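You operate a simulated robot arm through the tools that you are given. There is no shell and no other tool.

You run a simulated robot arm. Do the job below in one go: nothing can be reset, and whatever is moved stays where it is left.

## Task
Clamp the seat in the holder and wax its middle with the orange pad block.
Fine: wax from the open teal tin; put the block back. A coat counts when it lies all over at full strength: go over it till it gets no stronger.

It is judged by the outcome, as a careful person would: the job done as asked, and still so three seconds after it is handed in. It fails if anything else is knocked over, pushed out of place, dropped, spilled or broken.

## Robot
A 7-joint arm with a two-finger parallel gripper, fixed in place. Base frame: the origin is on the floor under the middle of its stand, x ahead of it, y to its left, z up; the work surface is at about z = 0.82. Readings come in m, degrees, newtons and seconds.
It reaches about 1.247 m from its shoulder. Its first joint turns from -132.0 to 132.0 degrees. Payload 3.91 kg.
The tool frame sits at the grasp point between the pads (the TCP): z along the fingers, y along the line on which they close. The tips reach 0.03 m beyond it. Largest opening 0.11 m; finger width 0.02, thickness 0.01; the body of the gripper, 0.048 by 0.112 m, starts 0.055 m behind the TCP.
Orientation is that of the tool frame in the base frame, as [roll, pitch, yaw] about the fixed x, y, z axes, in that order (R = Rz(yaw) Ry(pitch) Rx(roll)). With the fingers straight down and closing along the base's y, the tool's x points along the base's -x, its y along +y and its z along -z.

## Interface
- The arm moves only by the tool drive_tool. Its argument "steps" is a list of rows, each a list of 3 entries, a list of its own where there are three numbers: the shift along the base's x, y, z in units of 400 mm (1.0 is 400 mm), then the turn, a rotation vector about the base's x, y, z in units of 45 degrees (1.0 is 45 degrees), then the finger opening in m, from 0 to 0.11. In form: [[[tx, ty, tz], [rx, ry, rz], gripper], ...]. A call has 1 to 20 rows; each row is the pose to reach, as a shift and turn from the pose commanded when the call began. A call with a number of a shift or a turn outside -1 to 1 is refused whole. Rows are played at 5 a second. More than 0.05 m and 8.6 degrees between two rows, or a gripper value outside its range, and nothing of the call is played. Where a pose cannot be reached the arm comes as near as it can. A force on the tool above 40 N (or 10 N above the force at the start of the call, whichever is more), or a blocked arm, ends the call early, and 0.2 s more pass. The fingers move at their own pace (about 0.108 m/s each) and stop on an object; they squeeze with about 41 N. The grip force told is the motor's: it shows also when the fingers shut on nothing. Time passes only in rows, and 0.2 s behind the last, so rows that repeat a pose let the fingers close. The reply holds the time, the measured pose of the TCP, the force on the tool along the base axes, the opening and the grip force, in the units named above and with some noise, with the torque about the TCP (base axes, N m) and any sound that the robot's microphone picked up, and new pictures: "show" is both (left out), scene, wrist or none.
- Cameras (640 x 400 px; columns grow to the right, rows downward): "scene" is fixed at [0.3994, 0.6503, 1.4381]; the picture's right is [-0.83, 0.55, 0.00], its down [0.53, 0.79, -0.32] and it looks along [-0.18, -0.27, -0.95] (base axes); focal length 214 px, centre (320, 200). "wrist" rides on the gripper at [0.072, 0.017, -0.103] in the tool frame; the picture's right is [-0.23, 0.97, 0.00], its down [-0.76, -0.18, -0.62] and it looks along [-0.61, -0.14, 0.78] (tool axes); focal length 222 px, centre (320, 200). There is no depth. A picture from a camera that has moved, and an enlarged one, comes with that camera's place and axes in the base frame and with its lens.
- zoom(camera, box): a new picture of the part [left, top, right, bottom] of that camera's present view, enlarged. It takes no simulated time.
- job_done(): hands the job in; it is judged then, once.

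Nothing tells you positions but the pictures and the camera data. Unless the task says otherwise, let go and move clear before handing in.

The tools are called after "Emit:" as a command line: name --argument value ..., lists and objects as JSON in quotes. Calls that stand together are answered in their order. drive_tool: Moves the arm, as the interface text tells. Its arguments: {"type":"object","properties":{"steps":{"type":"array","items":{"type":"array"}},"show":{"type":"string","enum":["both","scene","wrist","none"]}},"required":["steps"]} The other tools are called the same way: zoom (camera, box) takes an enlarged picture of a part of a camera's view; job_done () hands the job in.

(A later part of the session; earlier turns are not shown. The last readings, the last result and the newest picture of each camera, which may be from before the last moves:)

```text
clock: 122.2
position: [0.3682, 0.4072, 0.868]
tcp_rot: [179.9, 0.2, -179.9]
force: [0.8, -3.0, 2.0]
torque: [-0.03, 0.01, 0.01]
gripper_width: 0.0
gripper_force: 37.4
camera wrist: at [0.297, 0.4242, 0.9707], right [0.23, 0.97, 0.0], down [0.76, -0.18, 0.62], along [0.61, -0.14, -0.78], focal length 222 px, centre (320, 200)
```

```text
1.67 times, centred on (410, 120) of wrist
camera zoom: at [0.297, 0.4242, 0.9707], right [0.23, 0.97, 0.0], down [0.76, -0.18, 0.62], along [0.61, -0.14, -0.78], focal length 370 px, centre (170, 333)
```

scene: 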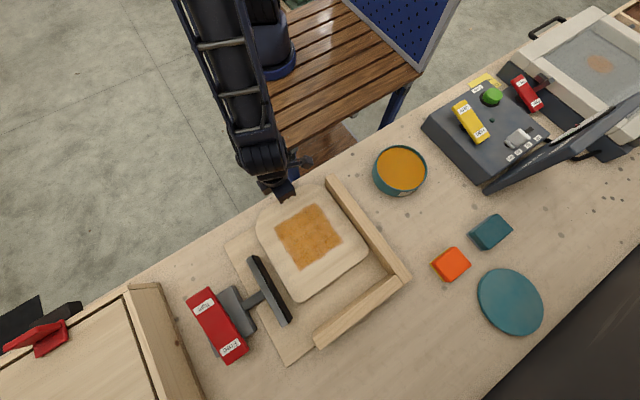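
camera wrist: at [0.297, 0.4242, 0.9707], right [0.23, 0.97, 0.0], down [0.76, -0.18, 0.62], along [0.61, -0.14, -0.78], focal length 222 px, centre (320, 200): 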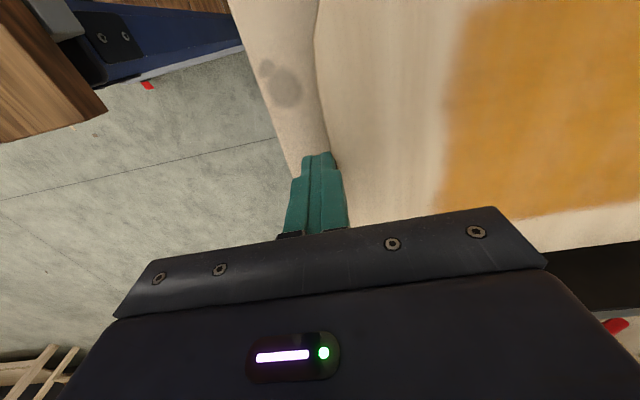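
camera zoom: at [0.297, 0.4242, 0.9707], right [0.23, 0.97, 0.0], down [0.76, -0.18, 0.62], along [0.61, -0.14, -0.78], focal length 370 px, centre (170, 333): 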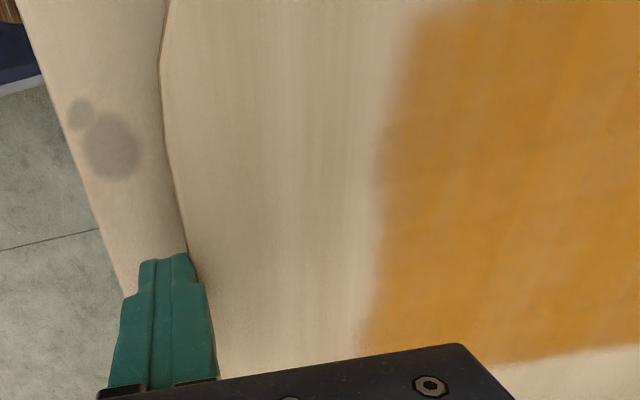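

The seat slides easily (3 N) and stays square. I'll continue pushing, with the tips raised slightly to clear the holder's base plate.

Emit:
drive_tool --steps '[[[0, 0, 0.005], [0, 0, 0], 0.0], [[0, 0.015, 0.005], [0, 0, 0], 0.0], [[0, 0.03, 0.005], [0, 0, 0], 0.0], [[0, 0.045, 0.005], [0, 0, 0], 0.0], [[0, 0.06, 0.005], [0, 0, 0], 0.0], [[0, 0.075, 0.005], [0, 0, 0], 0.0], [[0, 0.09, 0.005], [0, 0, 0], 0.0], [[0, 0.105, 0.005], [0, 0, 0], 0.0], [[0, 0.12, 0.005], [0, 0, 0], 0.0], [[0, 0.135, 0.005], [0, 0, 0], 0.0]]'

Emit:
zoom --camera "scene" --box '[200, 150, 440, 370]'

```text
clock: 124.4
position: [0.3679, 0.4614, 0.8699]
tcp_rot: [-180.0, -0.1, 179.9]
force: [0.2, -1.2, -0.4]
torque: [0.0, 0.02, 0.01]
gripper_width: 0.0001
gripper_force: 37.8
camera wrist: at [0.2959, 0.4786, 0.9728], right [0.23, 0.97, 0.0], down [0.76, -0.18, 0.62], along [0.61, -0.14, -0.78], focal length 222 px, centre (320, 200)
```

scene: 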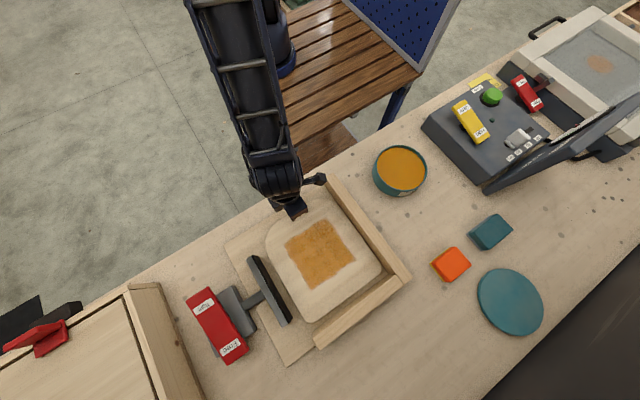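
wrist: 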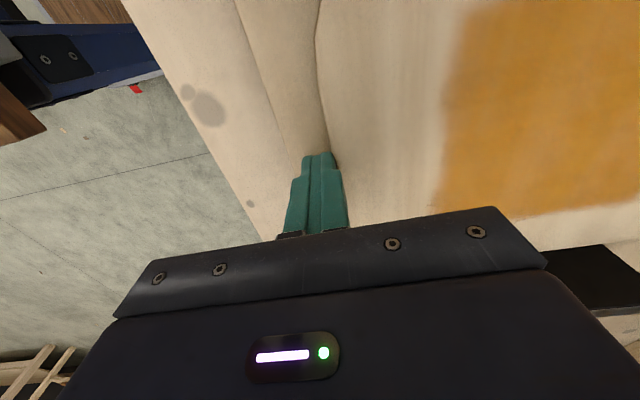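

```text
1.82 times, centred on (320, 260) of scene
camera zoom: at [0.3994, 0.6503, 1.4381], right [-0.83, 0.55, 0.0], down [0.53, 0.79, -0.32], along [-0.18, -0.27, -0.95], focal length 390 px, centre (320, 91)
```

zoom: 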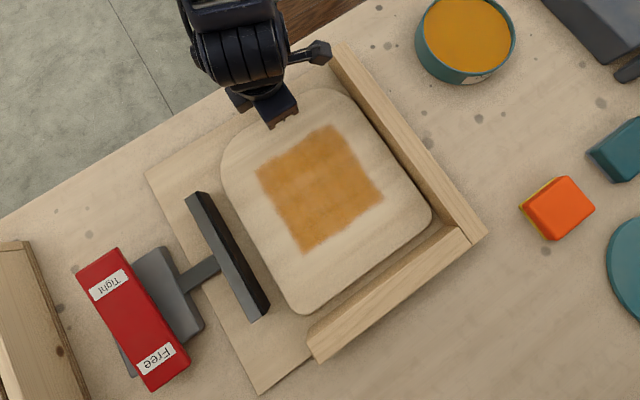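

Emit:
drive_tool --steps '[[[0, 0.007, 0], [0, 0, 0], 0.0], [[0, 0.014, 0], [0, 0, 0], 0.0], [[0, 0.021, 0], [0, 0, 0], 0.0], [[0, 0.028, 0], [0, 0, 0], 0.0]]' --show "scene"

Emit:
zoom --camera "scene" --box '[200, 150, 440, 370]'

```text
clock: 125.4
position: [0.3686, 0.4735, 0.8704]
tcp_rot: [180.0, 0.0, 179.9]
force: [0.7, -4.7, 1.6]
torque: [-0.09, -0.01, -0.04]
gripper_width: 0.0
gripper_force: 37.5
```

scene: 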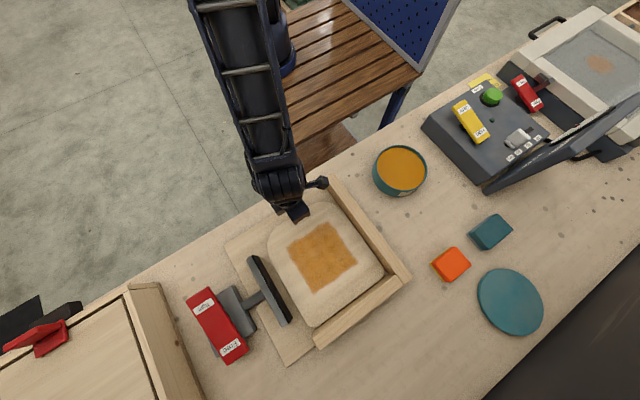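

```text
1.82 times, centred on (320, 260) of scene
camera zoom: at [0.3994, 0.6503, 1.4381], right [-0.83, 0.55, 0.0], down [0.53, 0.79, -0.32], along [-0.18, -0.27, -0.95], focal length 390 px, centre (320, 91)
```

zoom: 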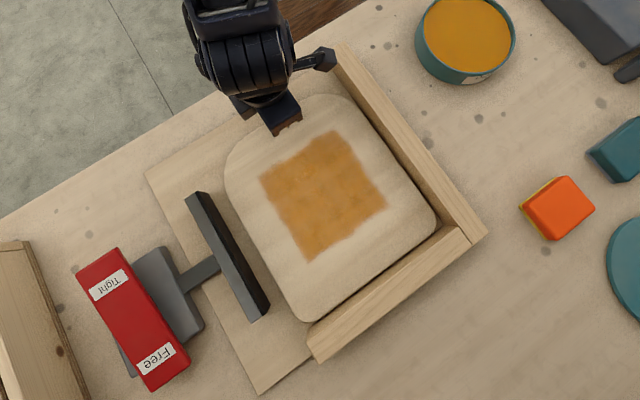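

Emit:
drive_tool --steps '[[[0, 0.003, 0], [0, 0, 0], 0.0], [[0, 0.006, 0], [0, 0, 0], 0.0], [[0, 0.009, 0], [0, 0, 0], 0.0]]' --show "none"

```text
clock: 126.2
position: [0.3696, 0.4759, 0.8702]
tcp_rot: [180.0, 0.1, 180.0]
force: [1.2, -10.9, 6.4]
torque: [-0.22, 0.0, 0.04]
gripper_width: 0.0
gripper_force: 37.6
```

The seat now rests against the end fence (force rose to 11 N). I'll back off, rise, and go to the Tight end of the rocker.

Emit:
drive_tool --steps '[[[0, -0.02, 0], [0, 0, 0], 0.0], [[0, -0.06, 0.01], [0, 0, 0], 0.0], [[0, -0.07, 0.1], [0, 0, 0], 0.0], [[0, -0.07, 0.2], [0, 0, 0], 0.0], [[0, -0.07, 0.3], [0, 0, 0], 0.0], [[0.03, -0.05, 0.4], [0, 0, 0], 0.0], [[0.1, -0.02, 0.45], [0, 0, 0], 0.0], [[0.2, 0.02, 0.45], [0, 0, 0], 0.0], [[0.3, 0.06, 0.45], [0, 0, 0], 0.0], [[0.4, 0.1, 0.45], [0, 0, 0], 0.0], [[0.5, 0.14, 0.45], [0, 0, 0], 0.0], [[0.6, 0.17, 0.45], [0, 0, 0], 0.0], [[0.7, 0.187, 0.42], [0, 0, 0], 0.0], [[0.72, 0.187, 0.35], [0, 0, 0], 0.0], [[0.72, 0.187, 0.28], [0, 0, 0], 0.0], [[0.72, 0.187, 0.28], [0, 0, 0], 0.0]]'

Emit:
zoom --camera "scene" --box '[200, 150, 440, 370]'

```text
clock: 129.6
position: [0.6577, 0.5508, 0.9836]
tcp_rot: [-180.0, 0.2, -180.0]
force: [0.6, -0.8, -0.1]
torque: [-0.01, -0.01, 0.0]
gripper_width: 0.0001
gripper_force: 37.4
camera wrist: at [0.5848, 0.5678, 1.0856], right [0.23, 0.97, 0.0], down [0.76, -0.18, 0.62], along [0.61, -0.14, -0.78], focal length 222 px, centre (320, 200)
```

scene: 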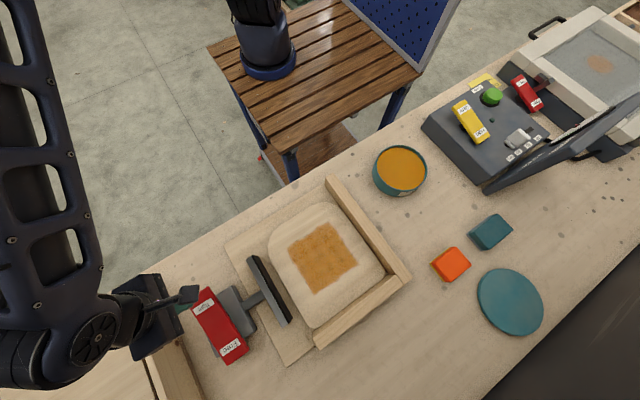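
wrist: 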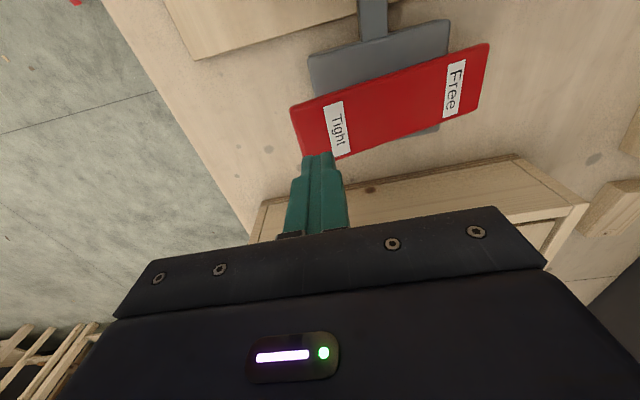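

```text
1.82 times, centred on (320, 260) of scene
camera zoom: at [0.3994, 0.6503, 1.4381], right [-0.83, 0.55, 0.0], down [0.53, 0.79, -0.32], along [-0.18, -0.27, -0.95], focal length 390 px, centre (320, 91)
```

zoom: 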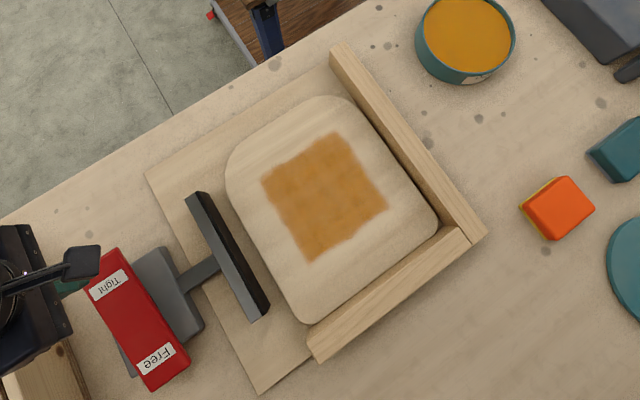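

The seat is snug in the corner. Now pressing the Tight end.

Emit:
drive_tool --steps '[[[0, 0, -0.05], [0, 0, 0], 0.0], [[0, 0, -0.1], [0, 0, 0], 0.0], [[0, 0, -0.12], [0, 0, 0], 0.0], [[0, 0, -0.135], [0, 0, 0], 0.0], [[0, 0, -0.15], [0, 0, 0], 0.0], [[0, 0, -0.165], [0, 0, 0], 0.0], [[0, 0, -0.18], [0, 0, 0], 0.0], [[0, 0, -0.19], [0, 0, 0], 0.0], [[0, 0, -0.2], [0, 0, 0], 0.0], [[0, 0, -0.207], [0, 0, 0], 0.0], [[0, 0, -0.214], [0, 0, 0], 0.0], [[0, 0, -0.22], [0, 0, 0], 0.0]]'

Emit:
zoom --camera "scene" --box '[200, 150, 440, 370]'

```text
clock: 131.7
position: [0.6562, 0.5502, 0.9068]
tcp_rot: [179.8, 0.4, -179.9]
force: [-10.6, -14.0, 15.9]
torque: [-0.29, 0.38, 0.13]
gripper_width: 0.0001
gripper_force: 37.2
stopped in row 10: the force on the tool passed its limit at 46 N (the readings are from after the stop); the commanded pose is now the measured one
camera wrist: at [0.5842, 0.5677, 1.0091], right [0.23, 0.97, 0.0], down [0.76, -0.18, 0.62], along [0.61, -0.14, -0.78], focal length 222 px, centre (320, 200)
```

scene: 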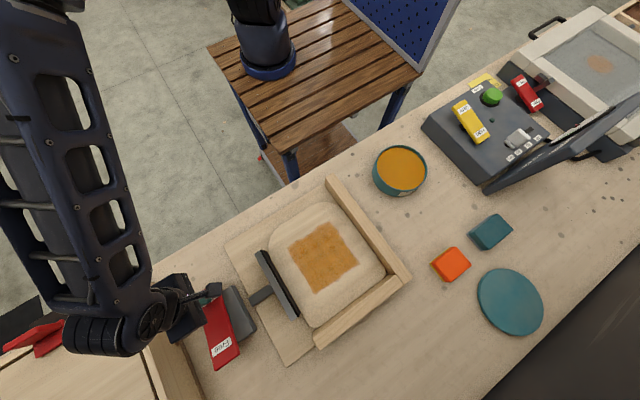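
wrist: 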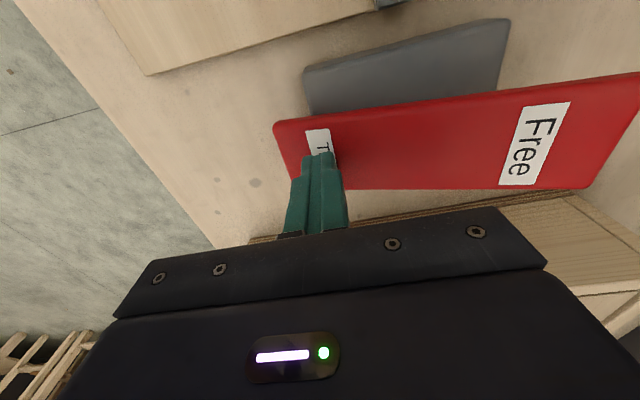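

```text
1.82 times, centred on (320, 260) of scene
camera zoom: at [0.3994, 0.6503, 1.4381], right [-0.83, 0.55, 0.0], down [0.53, 0.79, -0.32], along [-0.18, -0.27, -0.95], focal length 390 px, centre (320, 91)
```

zoom: 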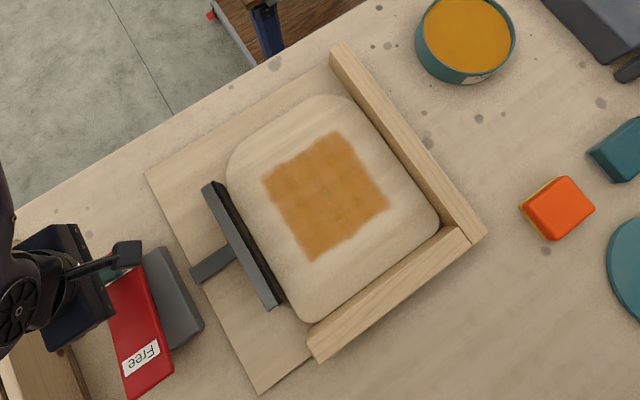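

The seat is clamped again, snug in the corner. I'll rise and inspect the coat closely with the wrist camera.

Emit:
drive_tool --steps '[[[0, 0, 0.05], [0, 0, 0], 0.0], [[0, 0, 0.15], [0, 0, 0], 0.0], [[-0.02, 0, 0.25], [0, 0, 0], 0.05], [[-0.1, 0.01, 0.3], [0, 0, 0], 0.11], [[-0.2, 0.02, 0.3], [0, 0, 0], 0.11], [[-0.3, 0.04, 0.3], [0, 0, 0], 0.11], [[-0.4, 0.06, 0.3], [0, 0, 0], 0.11], [[-0.5, 0.08, 0.3], [0, 0, 0], 0.11], [[-0.6, 0.1, 0.3], [0, 0, 0], 0.11], [[-0.7, 0.12, 0.3], [0, 0, 0], 0.11], [[-0.8, 0.13, 0.3], [0, 0, 0], 0.11], [[-0.9, 0.14, 0.3], [0, 0, 0], 0.11], [[-0.9, 0.14, 0.3], [0, 0, 0], 0.11]]'

Emit:
zoom --camera "wrist" --box '[220, 20, 460, 220]'

Emit:
zoom --camera "scene" --box '[275, 200, 375, 310]'

```text
clock: 134.5
position: [0.2965, 0.6081, 1.0275]
tcp_rot: [179.7, 0.2, 180.0]
force: [-0.2, 0.0, -0.2]
torque: [0.02, 0.0, 0.02]
gripper_width: 0.11
gripper_force: 0.0
camera wrist: at [0.2243, 0.6241, 1.1284], right [0.23, 0.97, 0.0], down [0.76, -0.18, 0.63], along [0.61, -0.14, -0.78], focal length 222 px, centre (320, 200)
```

scene: 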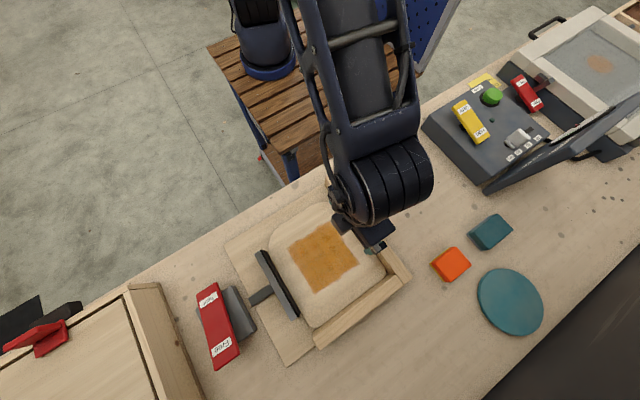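
wrist: 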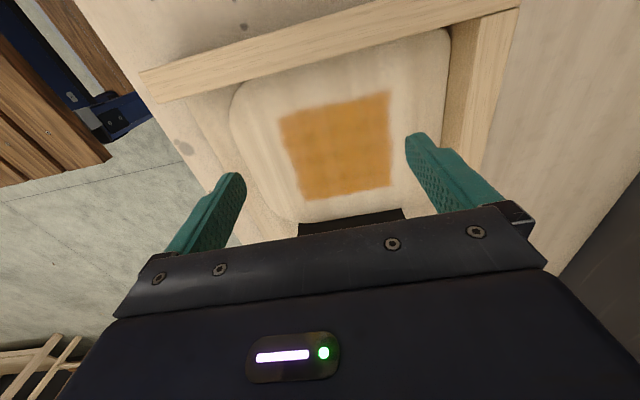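

```text
2.00 times, centred on (340, 120) of wrist
camera zoom: at [0.2243, 0.6241, 1.1284], right [0.23, 0.97, 0.0], down [0.76, -0.18, 0.63], along [0.61, -0.14, -0.78], focal length 444 px, centre (280, 360)
```

zoom: 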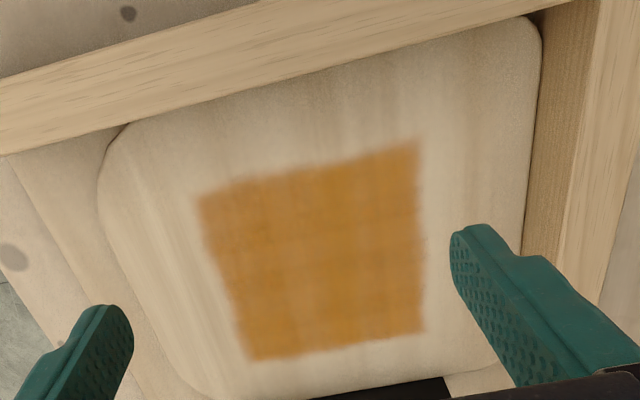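

```text
3.64 times, centred on (325, 255) of scene
camera zoom: at [0.3994, 0.6503, 1.4381], right [-0.83, 0.55, 0.0], down [0.53, 0.79, -0.32], along [-0.18, -0.27, -0.95], focal length 780 px, centre (302, 0)
```

zoom: 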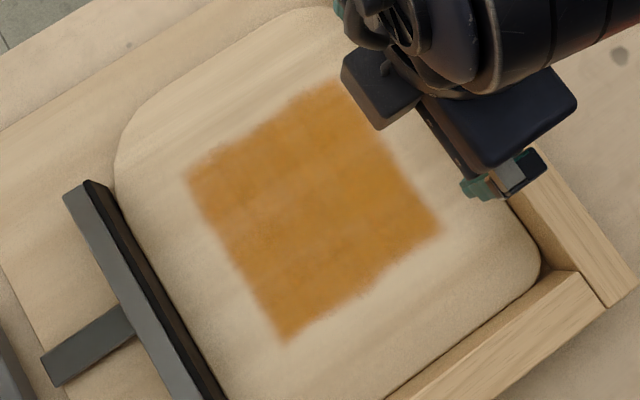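

Emit:
zoom --camera "wrist" --box '[270, 80, 400, 210]'

Emit:
zoom --camera "scene" --box '[283, 218, 363, 298]'

```text
3.08 times, centred on (335, 145) of wrist
camera zoom: at [0.2243, 0.6241, 1.1284], right [0.23, 0.97, 0.0], down [0.76, -0.18, 0.63], along [0.61, -0.14, -0.78], focal length 684 px, centre (274, 369)
```

zoom: 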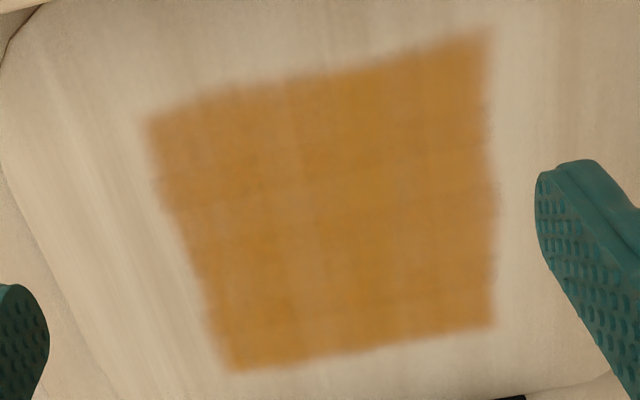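

```text
5.00 times, centred on (323, 258) of scene
camera zoom: at [0.3994, 0.6503, 1.4381], right [-0.83, 0.55, 0.0], down [0.53, 0.79, -0.32], along [-0.18, -0.27, -0.95], focal length 1072 px, centre (305, -90)
```

zoom: 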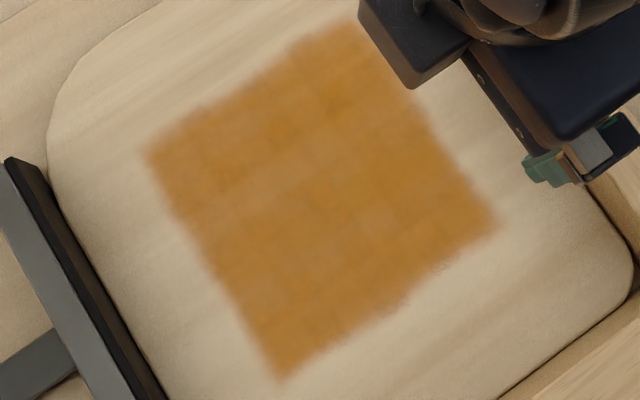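

The coat looks nearly even. To make sure it is at full strength I'll go over it once more, gently, in single checked strokes. First, pick up the orange block again.

Emit:
drive_tool --steps '[[[-0.05, 0.06, 0], [0, 0, 0], 0.09], [[-0.12, 0.13, 0], [0, 0, 0], 0.09], [[-0.19, 0.21, 0], [0, 0, 0], 0.09], [[-0.26, 0.29, 0], [0, 0, 0], 0.09], [[-0.33, 0.37, 0], [0, 0, 0], 0.09], [[-0.4, 0.45, 0], [0, 0, 0], 0.09], [[-0.46, 0.52, 0], [0, 0, 0], 0.09], [[-0.489, 0.547, -0.05], [0, 0, 0], 0.09], [[-0.489, 0.547, -0.12], [0, 0, 0], 0.09], [[-0.489, 0.547, -0.167], [0, 0, 0], 0.09], [[-0.489, 0.547, -0.167], [0, 0, 0], 0.09]]'

Emit:
zoom --camera "wrist" --box '[200, 40, 460, 240]'

Emit:
zoom --camera "scene" --box '[283, 218, 363, 298]'

```text
clock: 136.9
position: [0.1027, 0.8274, 0.9578]
tcp_rot: [179.7, 0.2, 180.0]
force: [0.5, 0.4, 0.7]
torque: [-0.06, 0.02, -0.03]
gripper_width: 0.0901
gripper_force: 0.0
camera wrist: at [0.0298, 0.8437, 1.0607], right [0.23, 0.97, 0.0], down [0.76, -0.18, 0.62], along [0.61, -0.14, -0.78], focal length 222 px, centre (320, 200)
```

scene: 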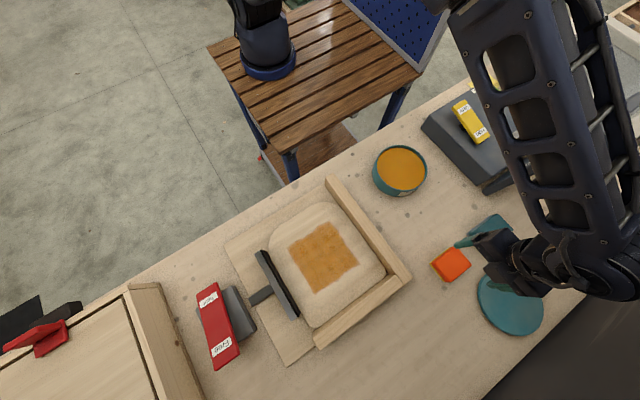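
wrist: 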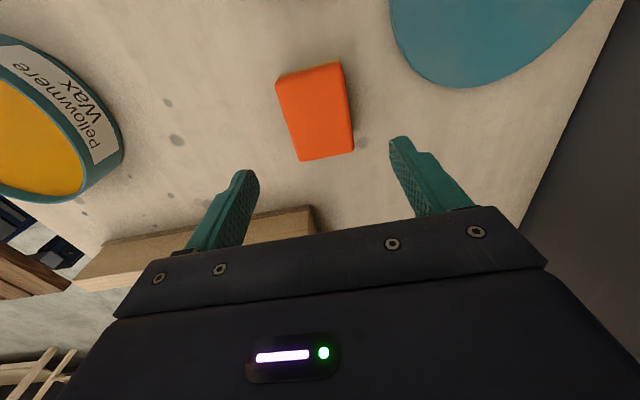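

```text
2.00 times, centred on (330, 140) of wrist
camera zoom: at [0.0298, 0.8437, 1.0607], right [0.23, 0.97, 0.0], down [0.76, -0.18, 0.62], along [0.61, -0.14, -0.78], focal length 444 px, centre (300, 320)
```

zoom: 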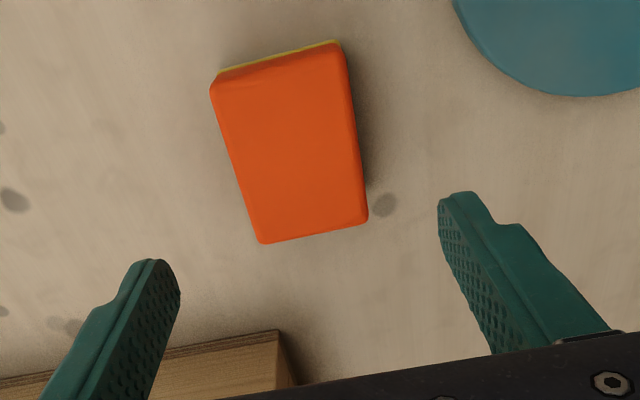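

```text
5.00 times, centred on (323, 258) of scene
camera zoom: at [0.3994, 0.6503, 1.4381], right [-0.83, 0.55, 0.0], down [0.53, 0.79, -0.32], along [-0.18, -0.27, -0.95], focal length 1072 px, centre (305, -90)
```

zoom: 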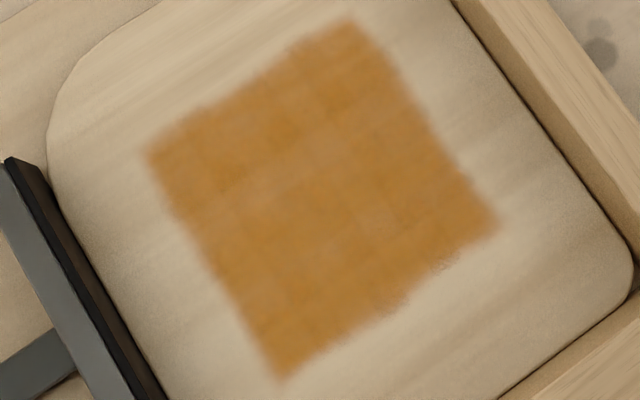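

Emit:
drive_tool --steps '[[[-0.004, -0.005, -0.08], [0, 0, 0], 0.09], [[-0.004, -0.005, -0.16], [0, 0, 0], 0.09], [[-0.004, -0.005, -0.22], [0, 0, 0], 0.09], [[-0.004, -0.005, -0.25], [0, 0, 0], 0.09], [[-0.004, -0.005, -0.26], [0, 0, 0], 0.09], [[-0.004, -0.005, -0.266], [0, 0, 0], 0.09], [[-0.004, -0.005, -0.266], [0, 0, 0], 0.09]]' --show "wrist"

```text
clock: 138.5
position: [0.0998, 0.8243, 0.8527]
tcp_rot: [179.8, 0.2, 180.0]
force: [-0.3, -0.6, -0.2]
torque: [0.0, 0.0, 0.01]
gripper_width: 0.09
gripper_force: 0.0
camera wrist: at [0.0278, 0.8411, 0.9546], right [0.23, 0.97, 0.0], down [0.76, -0.18, 0.62], along [0.61, -0.14, -0.78], focal length 222 px, centre (320, 200)
```

wrist: 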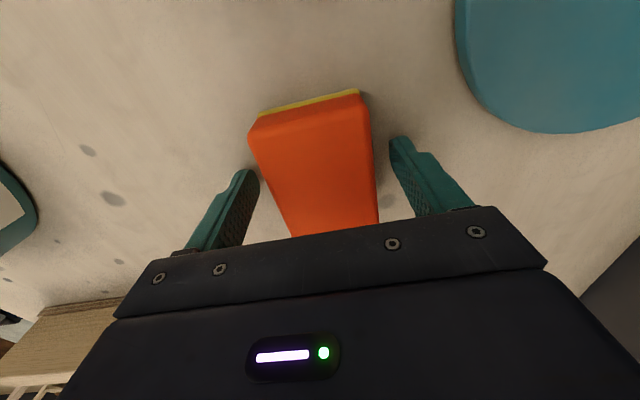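

Emit:
drive_tool --steps '[[[0, 0, 0], [0, 0, 0], 0.02], [[0, 0, 0], [0, 0, 0], 0.02], [[0, 0, 0], [0, 0, 0], 0.02], [[0, 0, 0], [0, 0, 0], 0.02], [[0, 0, 0.01], [0, 0, 0], 0.02], [[0, 0, 0.03], [0, 0, 0], 0.02], [[0, 0, 0.06], [0, 0, 0], 0.02], [[0, 0, 0.1], [0, 0, 0], 0.02], [[0, 0, 0.14], [0, 0, 0], 0.02], [[0, 0, 0.18], [0, 0, 0], 0.02], [[0, 0, 0.22], [0, 0, 0], 0.02], [[0, 0, 0.26], [0, 0, 0], 0.02], [[0, 0, 0.3], [0, 0, 0], 0.02], [[0, 0, 0.3], [0, 0, 0], 0.02]]' --show "wrist"

Emit:
zoom --camera "wrist" --box '[200, 40, 460, 240]'

```text
clock: 141.5
position: [0.101, 0.8255, 0.9727]
tcp_rot: [179.8, 0.3, 180.0]
force: [-0.6, 0.2, -1.1]
torque: [-0.02, 0.01, 0.03]
gripper_width: 0.0597
gripper_force: 40.9
camera wrist: at [0.0283, 0.8415, 1.0749], right [0.23, 0.97, 0.0], down [0.76, -0.18, 0.62], along [0.61, -0.14, -0.78], focal length 222 px, centre (320, 200)
```

wrist: 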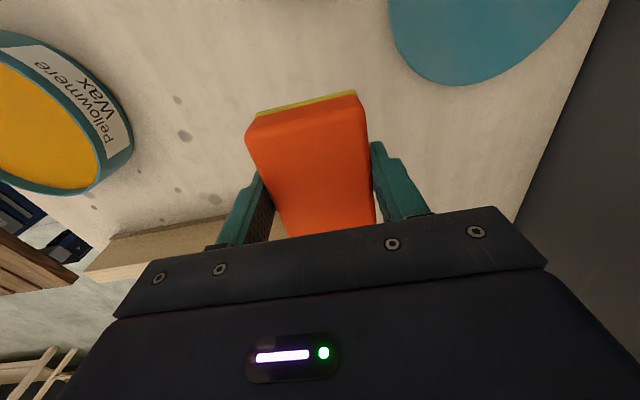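

```text
2.00 times, centred on (330, 140) of wrist
camera zoom: at [0.0283, 0.8415, 1.0749], right [0.23, 0.97, 0.0], down [0.76, -0.18, 0.62], along [0.61, -0.14, -0.78], focal length 444 px, centre (300, 320)
```

zoom: 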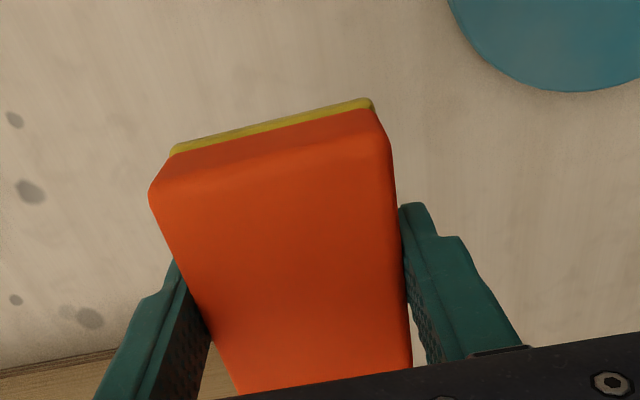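

The block is held firmly again. I'll carry it above the centre of the waxed patch (≈(0.369, 0.618)).

Emit:
drive_tool --steps '[[[0.02, -0.015, 0.01], [0, 0, 0], 0.02], [[0.06, -0.045, 0.01], [0, 0, 0], 0.02], [[0.11, -0.085, 0.01], [0, 0, 0], 0.02], [[0.17, -0.13, 0.01], [0, 0, 0], 0.02], [[0.23, -0.18, 0.01], [0, 0, 0], 0.02], [[0.29, -0.225, 0.01], [0, 0, 0], 0.02], [[0.35, -0.27, 0.01], [0, 0, 0], 0.02], [[0.41, -0.32, 0.01], [0, 0, 0], 0.02], [[0.47, -0.365, 0.01], [0, 0, 0], 0.02], [[0.53, -0.41, 0.01], [0, 0, 0], 0.02], [[0.59, -0.46, 0.01], [0, 0, 0], 0.02], [[0.64, -0.5, 0.01], [0, 0, 0], 0.02], [[0.66, -0.515, 0.01], [0, 0, 0], 0.02], [[0.669, -0.519, 0.01], [0, 0, 0], 0.02], [[0.669, -0.519, 0.01], [0, 0, 0], 0.02]]' --show "wrist"

```text
clock: 144.7
position: [0.3675, 0.617, 0.9757]
tcp_rot: [179.8, 0.2, 180.0]
force: [0.8, -0.3, -0.5]
torque: [-0.02, -0.02, 0.0]
gripper_width: 0.0596
gripper_force: 40.7
camera wrist: at [0.2952, 0.6336, 1.0781], right [0.23, 0.97, 0.0], down [0.76, -0.18, 0.62], along [0.61, -0.14, -0.78], focal length 222 px, centre (320, 200)
```

wrist: 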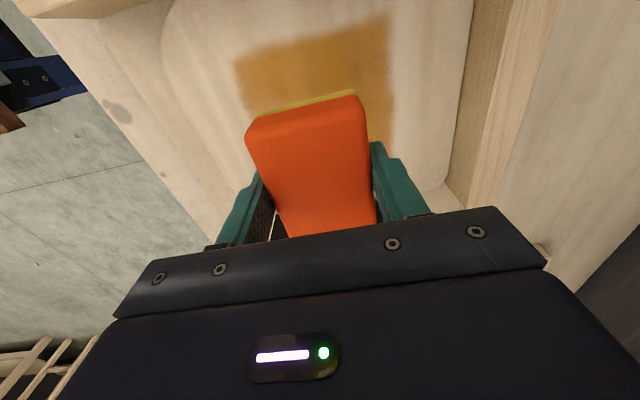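

Emit:
drive_tool --steps '[[[0, 0, -0.07], [0, 0, 0], 0.02], [[0, 0, -0.14], [0, 0, 0], 0.02], [[0, 0, -0.2], [0, 0, 0], 0.02], [[0, 0, -0.222], [0, 0, 0], 0.02], [[0, 0, -0.228], [0, 0, 0], 0.02], [[0, 0, -0.228], [0, 0, 0], 0.02]]' --show "none"

```text
clock: 146.1
position: [0.3671, 0.6167, 0.8843]
tcp_rot: [179.7, 0.2, -180.0]
force: [0.6, -0.7, -1.4]
torque: [-0.04, -0.02, 0.01]
gripper_width: 0.0596
gripper_force: 40.8
```

Emit:
drive_tool --steps '[[[0, 0, -0.002], [0, 0, 0], 0.02], [[0, 0, -0.004], [0, 0, 0], 0.02], [[0, 0, -0.004], [0, 0, 0], 0.02]]' --show "none"

```text
clock: 146.9
position: [0.3678, 0.6187, 0.8827]
tcp_rot: [179.7, 0.2, 180.0]
force: [-0.3, -0.3, -1.7]
torque: [0.0, 0.01, -0.04]
gripper_width: 0.0595
gripper_force: 40.6
```

Emit:
drive_tool --steps '[[[0, 0, -0.001], [0, 0, 0], 0.02], [[0, 0, -0.002], [0, 0, 0], 0.02], [[0, 0, -0.003], [0, 0, 0], 0.02], [[0, 0, -0.003], [0, 0, 0], 0.02]]' --show "none"

```text
clock: 147.9
position: [0.3675, 0.6178, 0.882]
tcp_rot: [179.8, 0.2, -180.0]
force: [-0.9, 1.4, 4.8]
torque: [-0.14, 0.03, 0.0]
gripper_width: 0.0596
gripper_force: 41.2
```

Light contact (about 6 N). I'll rub the centre lane slowly, with a touch of tilt correction.

Emit:
drive_tool --steps '[[[0, 0.03, -0.0005], [-0.0035, 0, 0], 0.02], [[0, 0.06, -0.0005], [-0.0035, 0, 0], 0.02], [[0, 0.09, -0.0005], [-0.0035, 0, 0], 0.02], [[0, 0.12, -0.0005], [-0.0035, 0, 0], 0.02], [[0, 0.09, -0.0005], [-0.0035, 0, 0], 0.02], [[0, 0.06, -0.0005], [-0.0035, 0, 0], 0.02], [[0, 0.03, -0.0005], [-0.0035, 0, 0], 0.02], [[0, 0, -0.0005], [-0.0035, 0, 0], 0.02], [[0, -0.03, -0.0005], [-0.0035, 0, 0], 0.02], [[0, -0.06, -0.0005], [-0.0035, 0, 0], 0.02], [[0, -0.09, -0.0005], [-0.0035, 0, 0], 0.02], [[0, -0.12, -0.0005], [-0.0035, 0, 0], 0.02], [[0, -0.09, -0.0005], [-0.0035, 0, 0], 0.02], [[0, -0.06, -0.0005], [-0.0035, 0, 0], 0.02], [[0, -0.03, -0.0005], [-0.0035, 0, 0], 0.02], [[0, 0, -0.0005], [-0.0035, 0, 0], 0.02]]' --show "wrist"

```text
clock: 151.3
position: [0.3685, 0.6166, 0.8834]
tcp_rot: [-180.0, 0.2, 180.0]
force: [1.4, -9.2, 22.4]
torque: [-0.17, 0.01, 0.01]
gripper_width: 0.0595
gripper_force: 41.2
camera wrist: at [0.2953, 0.6339, 0.9845], right [0.23, 0.97, 0.0], down [0.76, -0.18, 0.63], along [0.61, -0.14, -0.78], focal length 222 px, centre (320, 200)
```

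wrist: 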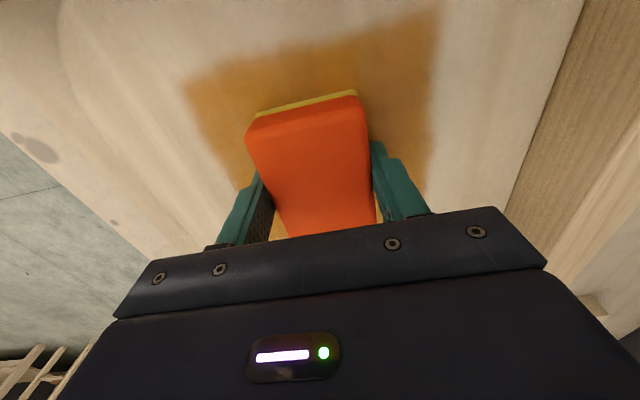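

Seat unmoved; the pressure rose to about 22 N, so I'll ease slightly and do the −x lane.

Emit:
drive_tool --steps '[[[-0.03, 0, 0.001], [0, 0, 0], 0.02], [[-0.06, 0, 0.001], [0, 0, 0], 0.02], [[-0.08, 0, 0.001], [0, 0, 0], 0.02], [[-0.08, 0.04, 0.001], [0, 0, 0], 0.02], [[-0.08, 0.08, 0.001], [0, 0, 0], 0.02], [[-0.08, 0.12, 0.001], [0, 0, 0], 0.02], [[-0.08, 0.09, 0.001], [0, 0, 0], 0.02], [[-0.08, 0.06, 0.001], [0, 0, 0], 0.02], [[-0.08, 0.03, 0.001], [0, 0, 0], 0.02], [[-0.08, 0, 0.001], [0, 0, 0], 0.02], [[-0.08, -0.03, 0.001], [0, 0, 0], 0.02], [[-0.08, -0.06, 0.001], [0, 0, 0], 0.02], [[-0.08, -0.09, 0.001], [0, 0, 0], 0.02], [[-0.08, -0.12, 0.001], [0, 0, 0], 0.02], [[-0.08, -0.08, 0.001], [0, 0, 0], 0.02], [[-0.08, -0.04, 0.001], [0, 0, 0], 0.02], [[-0.08, 0, 0.001], [0, 0, 0], 0.02]]' --show "wrist"

```text
clock: 154.9
position: [0.3364, 0.6163, 0.8822]
tcp_rot: [-180.0, 0.2, -179.9]
force: [-0.6, -0.3, -0.7]
torque: [-0.04, 0.01, 0.03]
gripper_width: 0.0597
gripper_force: 41.5
camera wrist: at [0.2634, 0.6339, 0.985], right [0.23, 0.97, 0.0], down [0.76, -0.18, 0.63], along [0.61, -0.14, -0.78], focal length 222 px, centre (320, 200)
```

wrist: 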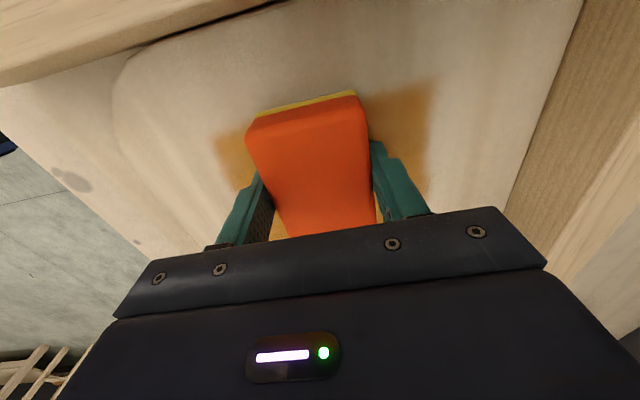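

Contact was lost here; I'll lower 0.4 mm and repeat this lane.

Emit:
drive_tool --steps '[[[0, 0, -0.001], [0, 0, 0], 0.02], [[0, 0.03, -0.0012], [0, 0, 0], 0.02], [[0, 0.07, -0.0012], [0, 0, 0], 0.02], [[0, 0.1, -0.0012], [0, 0, 0], 0.02], [[0, 0.12, -0.0012], [0, 0, 0], 0.02], [[0, 0.09, -0.0012], [0, 0, 0], 0.02], [[0, 0.06, -0.0012], [0, 0, 0], 0.02], [[0, 0.03, -0.0012], [0, 0, 0], 0.02], [[0, 0, -0.0012], [0, 0, 0], 0.02], [[0, -0.03, -0.0012], [0, 0, 0], 0.02], [[0, -0.06, -0.0012], [0, 0, 0], 0.02], [[0, -0.09, -0.0012], [0, 0, 0], 0.02], [[0, -0.12, -0.0012], [0, 0, 0], 0.02], [[0, -0.09, -0.0012], [0, 0, 0], 0.02], [[0, -0.06, -0.0012], [0, 0, 0], 0.02], [[0, -0.03, -0.0012], [0, 0, 0], 0.02], [[0, 0, -0.0012], [0, 0, 0], 0.02]]' --show "none"

```text
clock: 158.5
position: [0.3365, 0.6166, 0.8813]
tcp_rot: [180.0, 0.1, 179.9]
force: [0.4, -5.7, 13.4]
torque: [-0.28, -0.08, -0.01]
gripper_width: 0.0599
gripper_force: 41.1
```

Emit:
drive_tool --steps '[[[0.035, 0, 0], [0, 0, 0], 0.02], [[0.07, 0, 0], [0, 0, 0], 0.02], [[0.105, 0, 0], [0, 0, 0], 0.02], [[0.14, 0, 0], [0, 0, 0], 0.02], [[0.165, 0, 0], [0, 0, 0], 0.02], [[0.165, 0.03, 0], [0, 0, 0], 0.02], [[0.165, 0.06, 0], [0, 0, 0], 0.02], [[0.165, 0.09, 0], [0, 0, 0], 0.02], [[0.165, 0.12, 0], [0, 0, 0], 0.02], [[0.165, 0.08, 0], [0, 0, 0], 0.02], [[0.165, 0.04, 0], [0, 0, 0], 0.02], [[0.165, 0, 0], [0, 0, 0], 0.02], [[0.165, -0.04, 0], [0, 0, 0], 0.02], [[0.165, -0.08, 0], [0, 0, 0], 0.02], [[0.165, -0.12, 0], [0, 0, 0], 0.02], [[0.165, -0.08, 0], [0, 0, 0], 0.02], [[0.165, -0.04, 0], [0, 0, 0], 0.02], [[0.165, 0, 0], [0, 0, 0], 0.02]]' --show "wrist"

```text
clock: 162.3
position: [0.4024, 0.6172, 0.8814]
tcp_rot: [-180.0, 0.1, -180.0]
force: [1.1, -2.1, 7.4]
torque: [-0.21, 0.04, 0.04]
gripper_width: 0.0597
gripper_force: 40.9
camera wrist: at [0.3293, 0.6339, 0.9844], right [0.23, 0.97, 0.0], down [0.76, -0.18, 0.63], along [0.61, -0.14, -0.78], focal length 222 px, centre (320, 200)
```

wrist: 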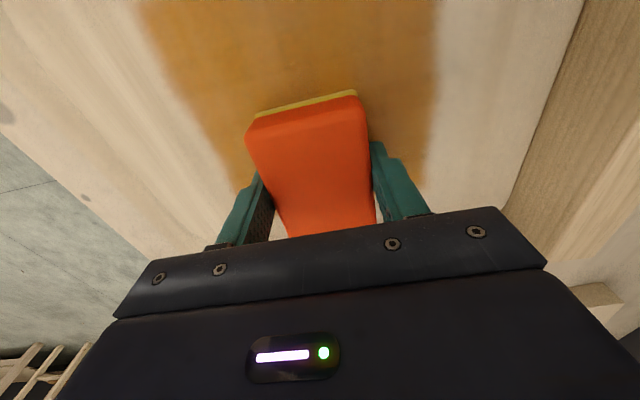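

Emit:
drive_tool --steps '[[[0, 0.04, -0.0003], [0, 0, 0], 0.02], [[0, 0.08, -0.0003], [0, 0, 0], 0.02], [[0, 0.11, -0.0003], [0, 0, 0], 0.02], [[-0.04, 0.11, -0.0003], [0, 0, 0], 0.02], [[-0.08, 0.11, -0.0003], [0, 0, 0], 0.02], [[-0.12, 0.11, -0.0003], [0, 0, 0], 0.02], [[-0.16, 0.11, -0.0003], [0, 0, 0], 0.02], [[-0.16, 0.07, -0.0003], [0, 0, 0], 0.02], [[-0.16, 0.03, -0.0003], [0, 0, 0], 0.02], [[-0.16, -0.01, -0.0003], [0, 0, 0], 0.02], [[-0.16, -0.05, -0.0003], [0, 0, 0], 0.02], [[-0.16, -0.09, -0.0003], [0, 0, 0], 0.02], [[-0.16, -0.115, -0.0003], [0, 0, 0], 0.02], [[-0.12, -0.115, -0.0003], [0, 0, 0], 0.02], [[-0.08, -0.115, -0.0003], [0, 0, 0], 0.02], [[-0.04, -0.115, -0.0003], [0, 0, 0], 0.02], [[0, -0.115, -0.0003], [0, 0, 0], 0.02]]' --show "none"

```text
clock: 165.9
position: [0.4027, 0.5712, 0.8811]
tcp_rot: [179.9, 0.2, -179.9]
force: [-5.0, -0.5, 14.1]
torque: [-0.1, 0.34, -0.09]
gripper_width: 0.0594
gripper_force: 41.2
```

I'll lift off now and carry the block back above its place, then compare the coat from the scene camera.

Emit:
drive_tool --steps '[[[0, 0, 0.01], [0, 0, 0], 0.02], [[0, 0, 0.05], [0, 0, 0], 0.02], [[0, 0, 0.12], [0, 0, 0], 0.02], [[0, 0, 0.2], [0, 0, 0], 0.02], [[-0.03, 0.025, 0.235], [0, 0, 0], 0.02], [[-0.09, 0.075, 0.24], [0, 0, 0], 0.02], [[-0.15, 0.125, 0.24], [0, 0, 0], 0.02], [[-0.21, 0.175, 0.24], [0, 0, 0], 0.02], [[-0.27, 0.225, 0.24], [0, 0, 0], 0.02], [[-0.33, 0.275, 0.24], [0, 0, 0], 0.02], [[-0.39, 0.325, 0.24], [0, 0, 0], 0.02], [[-0.45, 0.375, 0.24], [0, 0, 0], 0.02], [[-0.51, 0.425, 0.24], [0, 0, 0], 0.02], [[-0.57, 0.475, 0.24], [0, 0, 0], 0.02], [[-0.63, 0.525, 0.24], [0, 0, 0], 0.02], [[-0.69, 0.58, 0.24], [0, 0, 0], 0.02], [[-0.73, 0.615, 0.24], [0, 0, 0], 0.02], [[-0.754, 0.634, 0.24], [0, 0, 0], 0.02], [[-0.754, 0.634, 0.24], [0, 0, 0], 0.02]]'

Emit:
zoom --camera "scene" --box '[283, 218, 363, 298]'

Emit:
zoom --camera "scene" --box '[200, 150, 440, 370]'

```text
clock: 169.9
position: [0.1006, 0.8265, 0.9791]
tcp_rot: [-180.0, 0.2, 179.9]
force: [0.0, 0.2, -1.7]
torque: [-0.03, 0.02, 0.01]
gripper_width: 0.0597
gripper_force: 41.1
camera wrist: at [0.0278, 0.842, 1.0804], right [0.23, 0.97, 0.0], down [0.76, -0.18, 0.63], along [0.61, -0.14, -0.78], focal length 222 px, centre (320, 200)
```

scene: 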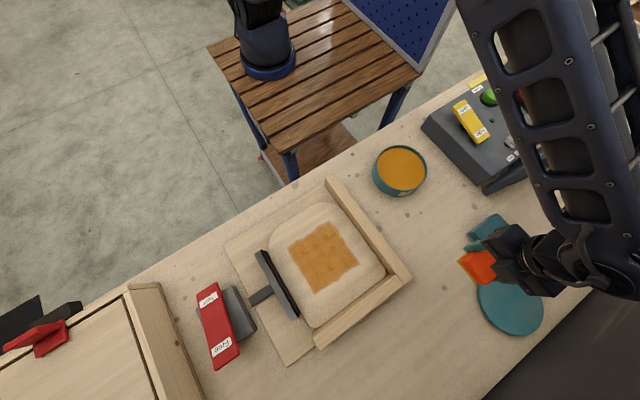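
wrist: 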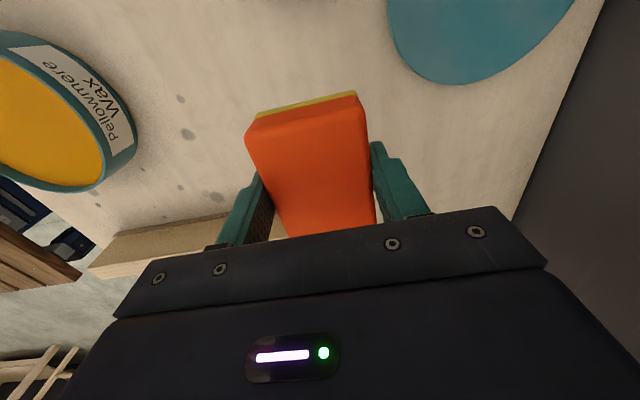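

```text
5.00 times, centred on (323, 258) of scene
camera zoom: at [0.3994, 0.6503, 1.4381], right [-0.83, 0.55, 0.0], down [0.53, 0.79, -0.32], along [-0.18, -0.27, -0.95], focal length 1072 px, centre (305, -90)
```

zoom: 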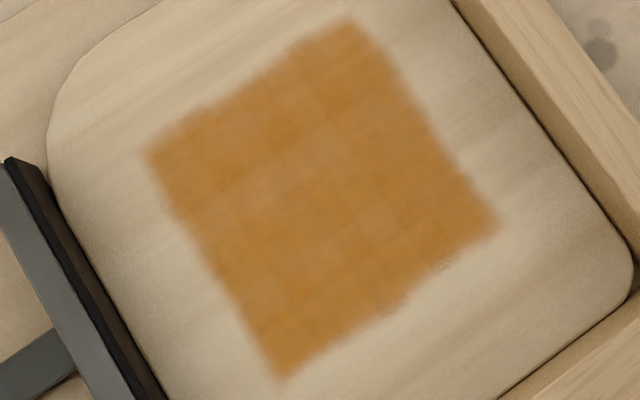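

```text
1.82 times, centred on (320, 260) of scene
camera zoom: at [0.3994, 0.6503, 1.4381], right [-0.83, 0.55, 0.0], down [0.53, 0.79, -0.32], along [-0.18, -0.27, -0.95], focal length 390 px, centre (320, 91)
```

zoom: 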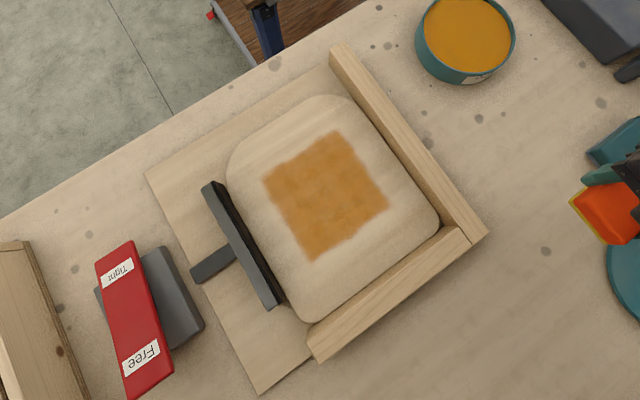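

The coat looks the same before and after this pass, so it is at full strength, and the seat stayed put. Now I'll set the block back down on its place.

Emit:
drive_tool --steps '[[[0, 0, -0.1], [0, 0, 0], 0.02], [[0, 0, -0.2], [0, 0, 0], 0.02], [[0, 0, -0.27], [0, 0, 0], 0.02], [[0, 0, -0.3], [0, 0, 0], 0.02], [[0, 0, -0.307], [0, 0, 0], 0.02], [[0, 0, -0.307], [0, 0, 0], 0.02]]' --show "none"

```text
clock: 171.3
position: [0.1002, 0.8242, 0.8554]
tcp_rot: [180.0, 0.2, 180.0]
force: [-0.1, 0.1, -0.5]
torque: [0.01, -0.03, -0.03]
gripper_width: 0.0597
gripper_force: 40.5
```

Emit:
drive_tool --steps '[[[0, 0, -0.002], [0, 0, 0], 0.02], [[0, 0, -0.004], [0, 0, 0], 0.02], [[0, 0, -0.006], [0, 0, 0], 0.02], [[0, 0, -0.006], [0, 0, 0], 0.02]]' --show "none"

```text
clock: 172.3
position: [0.0989, 0.8248, 0.853]
tcp_rot: [180.0, 0.2, 180.0]
force: [-0.4, 0.5, -0.9]
torque: [-0.02, -0.01, -0.02]
gripper_width: 0.0595
gripper_force: 40.8
```

Emit:
drive_tool --steps '[[[0, 0, -0.0015], [0, 0, 0], 0.02], [[0, 0, -0.003], [0, 0, 0], 0.02], [[0, 0, -0.003], [0, 0, 0], 0.02]]' --show "none"

```text
clock: 173.1
position: [0.1002, 0.8253, 0.8517]
tcp_rot: [179.9, 0.2, -180.0]
force: [1.5, 0.1, 2.6]
torque: [-0.1, -0.01, 0.03]
gripper_width: 0.0595
gripper_force: 41.2
```

The block is on the bench (light contact). I'll open and lift clear.

Emit:
drive_tool --steps '[[[0, 0, 0], [0, 0, 0], 0.07], [[0, 0, 0.001], [0, 0, 0], 0.09], [[0, 0, 0.003], [0, 0, 0], 0.09], [[0, 0, 0.03], [0, 0, 0], 0.09], [[0, 0, 0.1], [0, 0, 0], 0.09], [[0, 0, 0.2], [0, 0, 0], 0.09], [[0, 0, 0.3], [0, 0, 0], 0.09], [[0, 0, 0.4], [0, 0, 0], 0.09], [[0, -0.02, 0.5], [0, 0, 0], 0.09], [[0.05, -0.1, 0.58], [0, 0, 0], 0.09], [[0.1, -0.2, 0.62], [0, 0, 0], 0.09], [[0.15, -0.3, 0.65], [0, 0, 0], 0.09], [[0.18, -0.4, 0.67], [0, 0, 0], 0.09], [[0.2, -0.5, 0.69], [0, 0, 0], 0.09], [[0.22, -0.6, 0.7], [0, 0, 0], 0.09], [[0.24, -0.7, 0.7], [0, 0, 0], 0.09], [[0.26, -0.8, 0.7], [0, 0, 0], 0.09], [[0.28, -0.86, 0.7], [0, 0, 0], 0.09], [[0.28, -0.86, 0.7], [0, 0, 0], 0.09]]'

Emit:
zoom --camera "scene" --box '[360, 130, 560, 350]'

Emit:
zoom --camera "scene" --box '[180, 170, 420, 370]'

Emit:
zoom --camera "wrist" --box '[180, 0, 480, 220]'

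```text
clock: 177.1
position: [0.2133, 0.4807, 1.1306]
tcp_rot: [-179.9, 0.3, 180.0]
force: [0.4, -0.9, -0.3]
torque: [0.0, -0.01, -0.02]
gripper_width: 0.0901
gripper_force: 0.2
camera wrist: at [0.1399, 0.4974, 1.2332], right [0.23, 0.97, 0.0], down [0.76, -0.18, 0.63], along [0.61, -0.14, -0.78], focal length 222 px, centre (320, 200)
```

scene: 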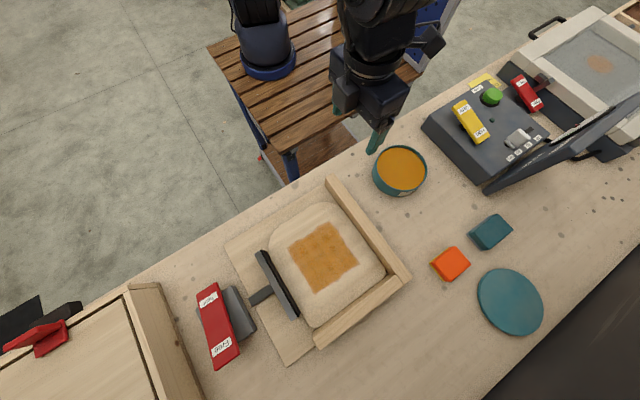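
wrist: 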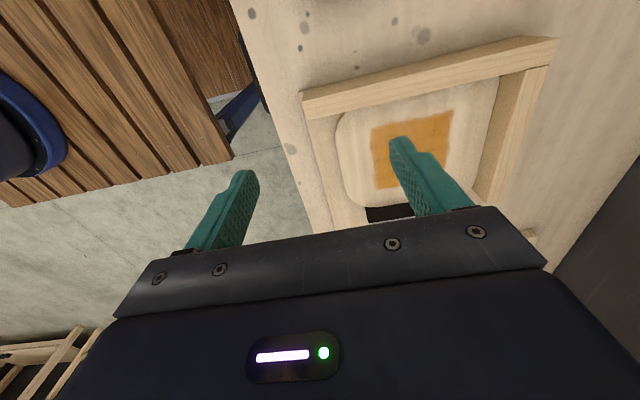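

```text
1.82 times, centred on (460, 240) of scene
camera zoom: at [0.3994, 0.6503, 1.4381], right [-0.83, 0.55, 0.0], down [0.53, 0.79, -0.32], along [-0.18, -0.27, -0.95], focal length 390 px, centre (66, 127)
```

zoom: 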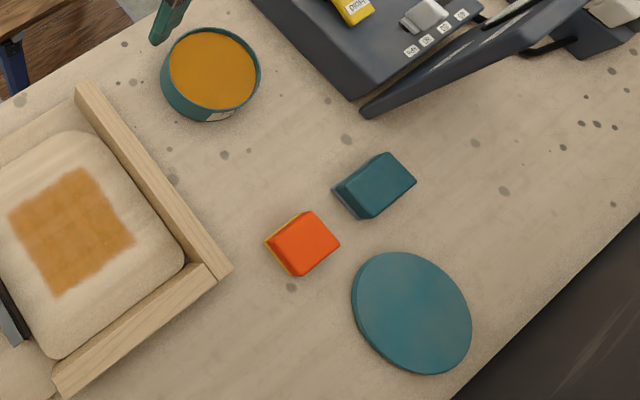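

```text
2.00 times, centred on (300, 270) of scene
camera zoom: at [0.3994, 0.6503, 1.4381], right [-0.83, 0.55, 0.0], down [0.53, 0.79, -0.32], along [-0.18, -0.27, -0.95], focal length 429 px, centre (360, 60)
```

zoom: 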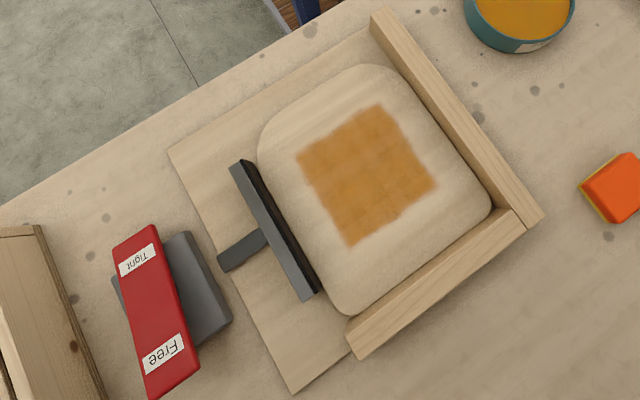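

```text
1.82 times, centred on (330, 110) of wrist
camera zoom: at [0.1399, 0.4974, 1.2332], right [0.23, 0.97, 0.0], down [0.76, -0.18, 0.63], along [0.61, -0.14, -0.78], focal length 404 px, centre (302, 364)
```

zoom: 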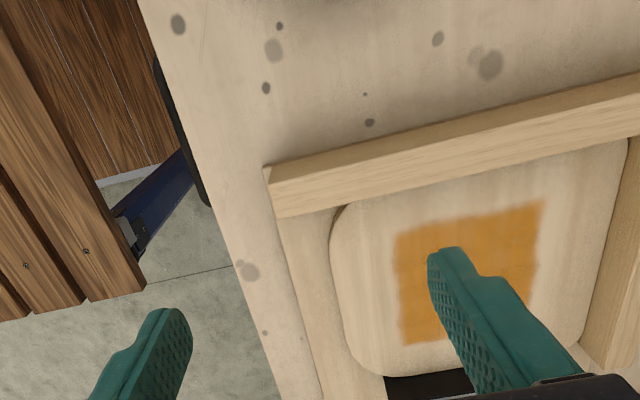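

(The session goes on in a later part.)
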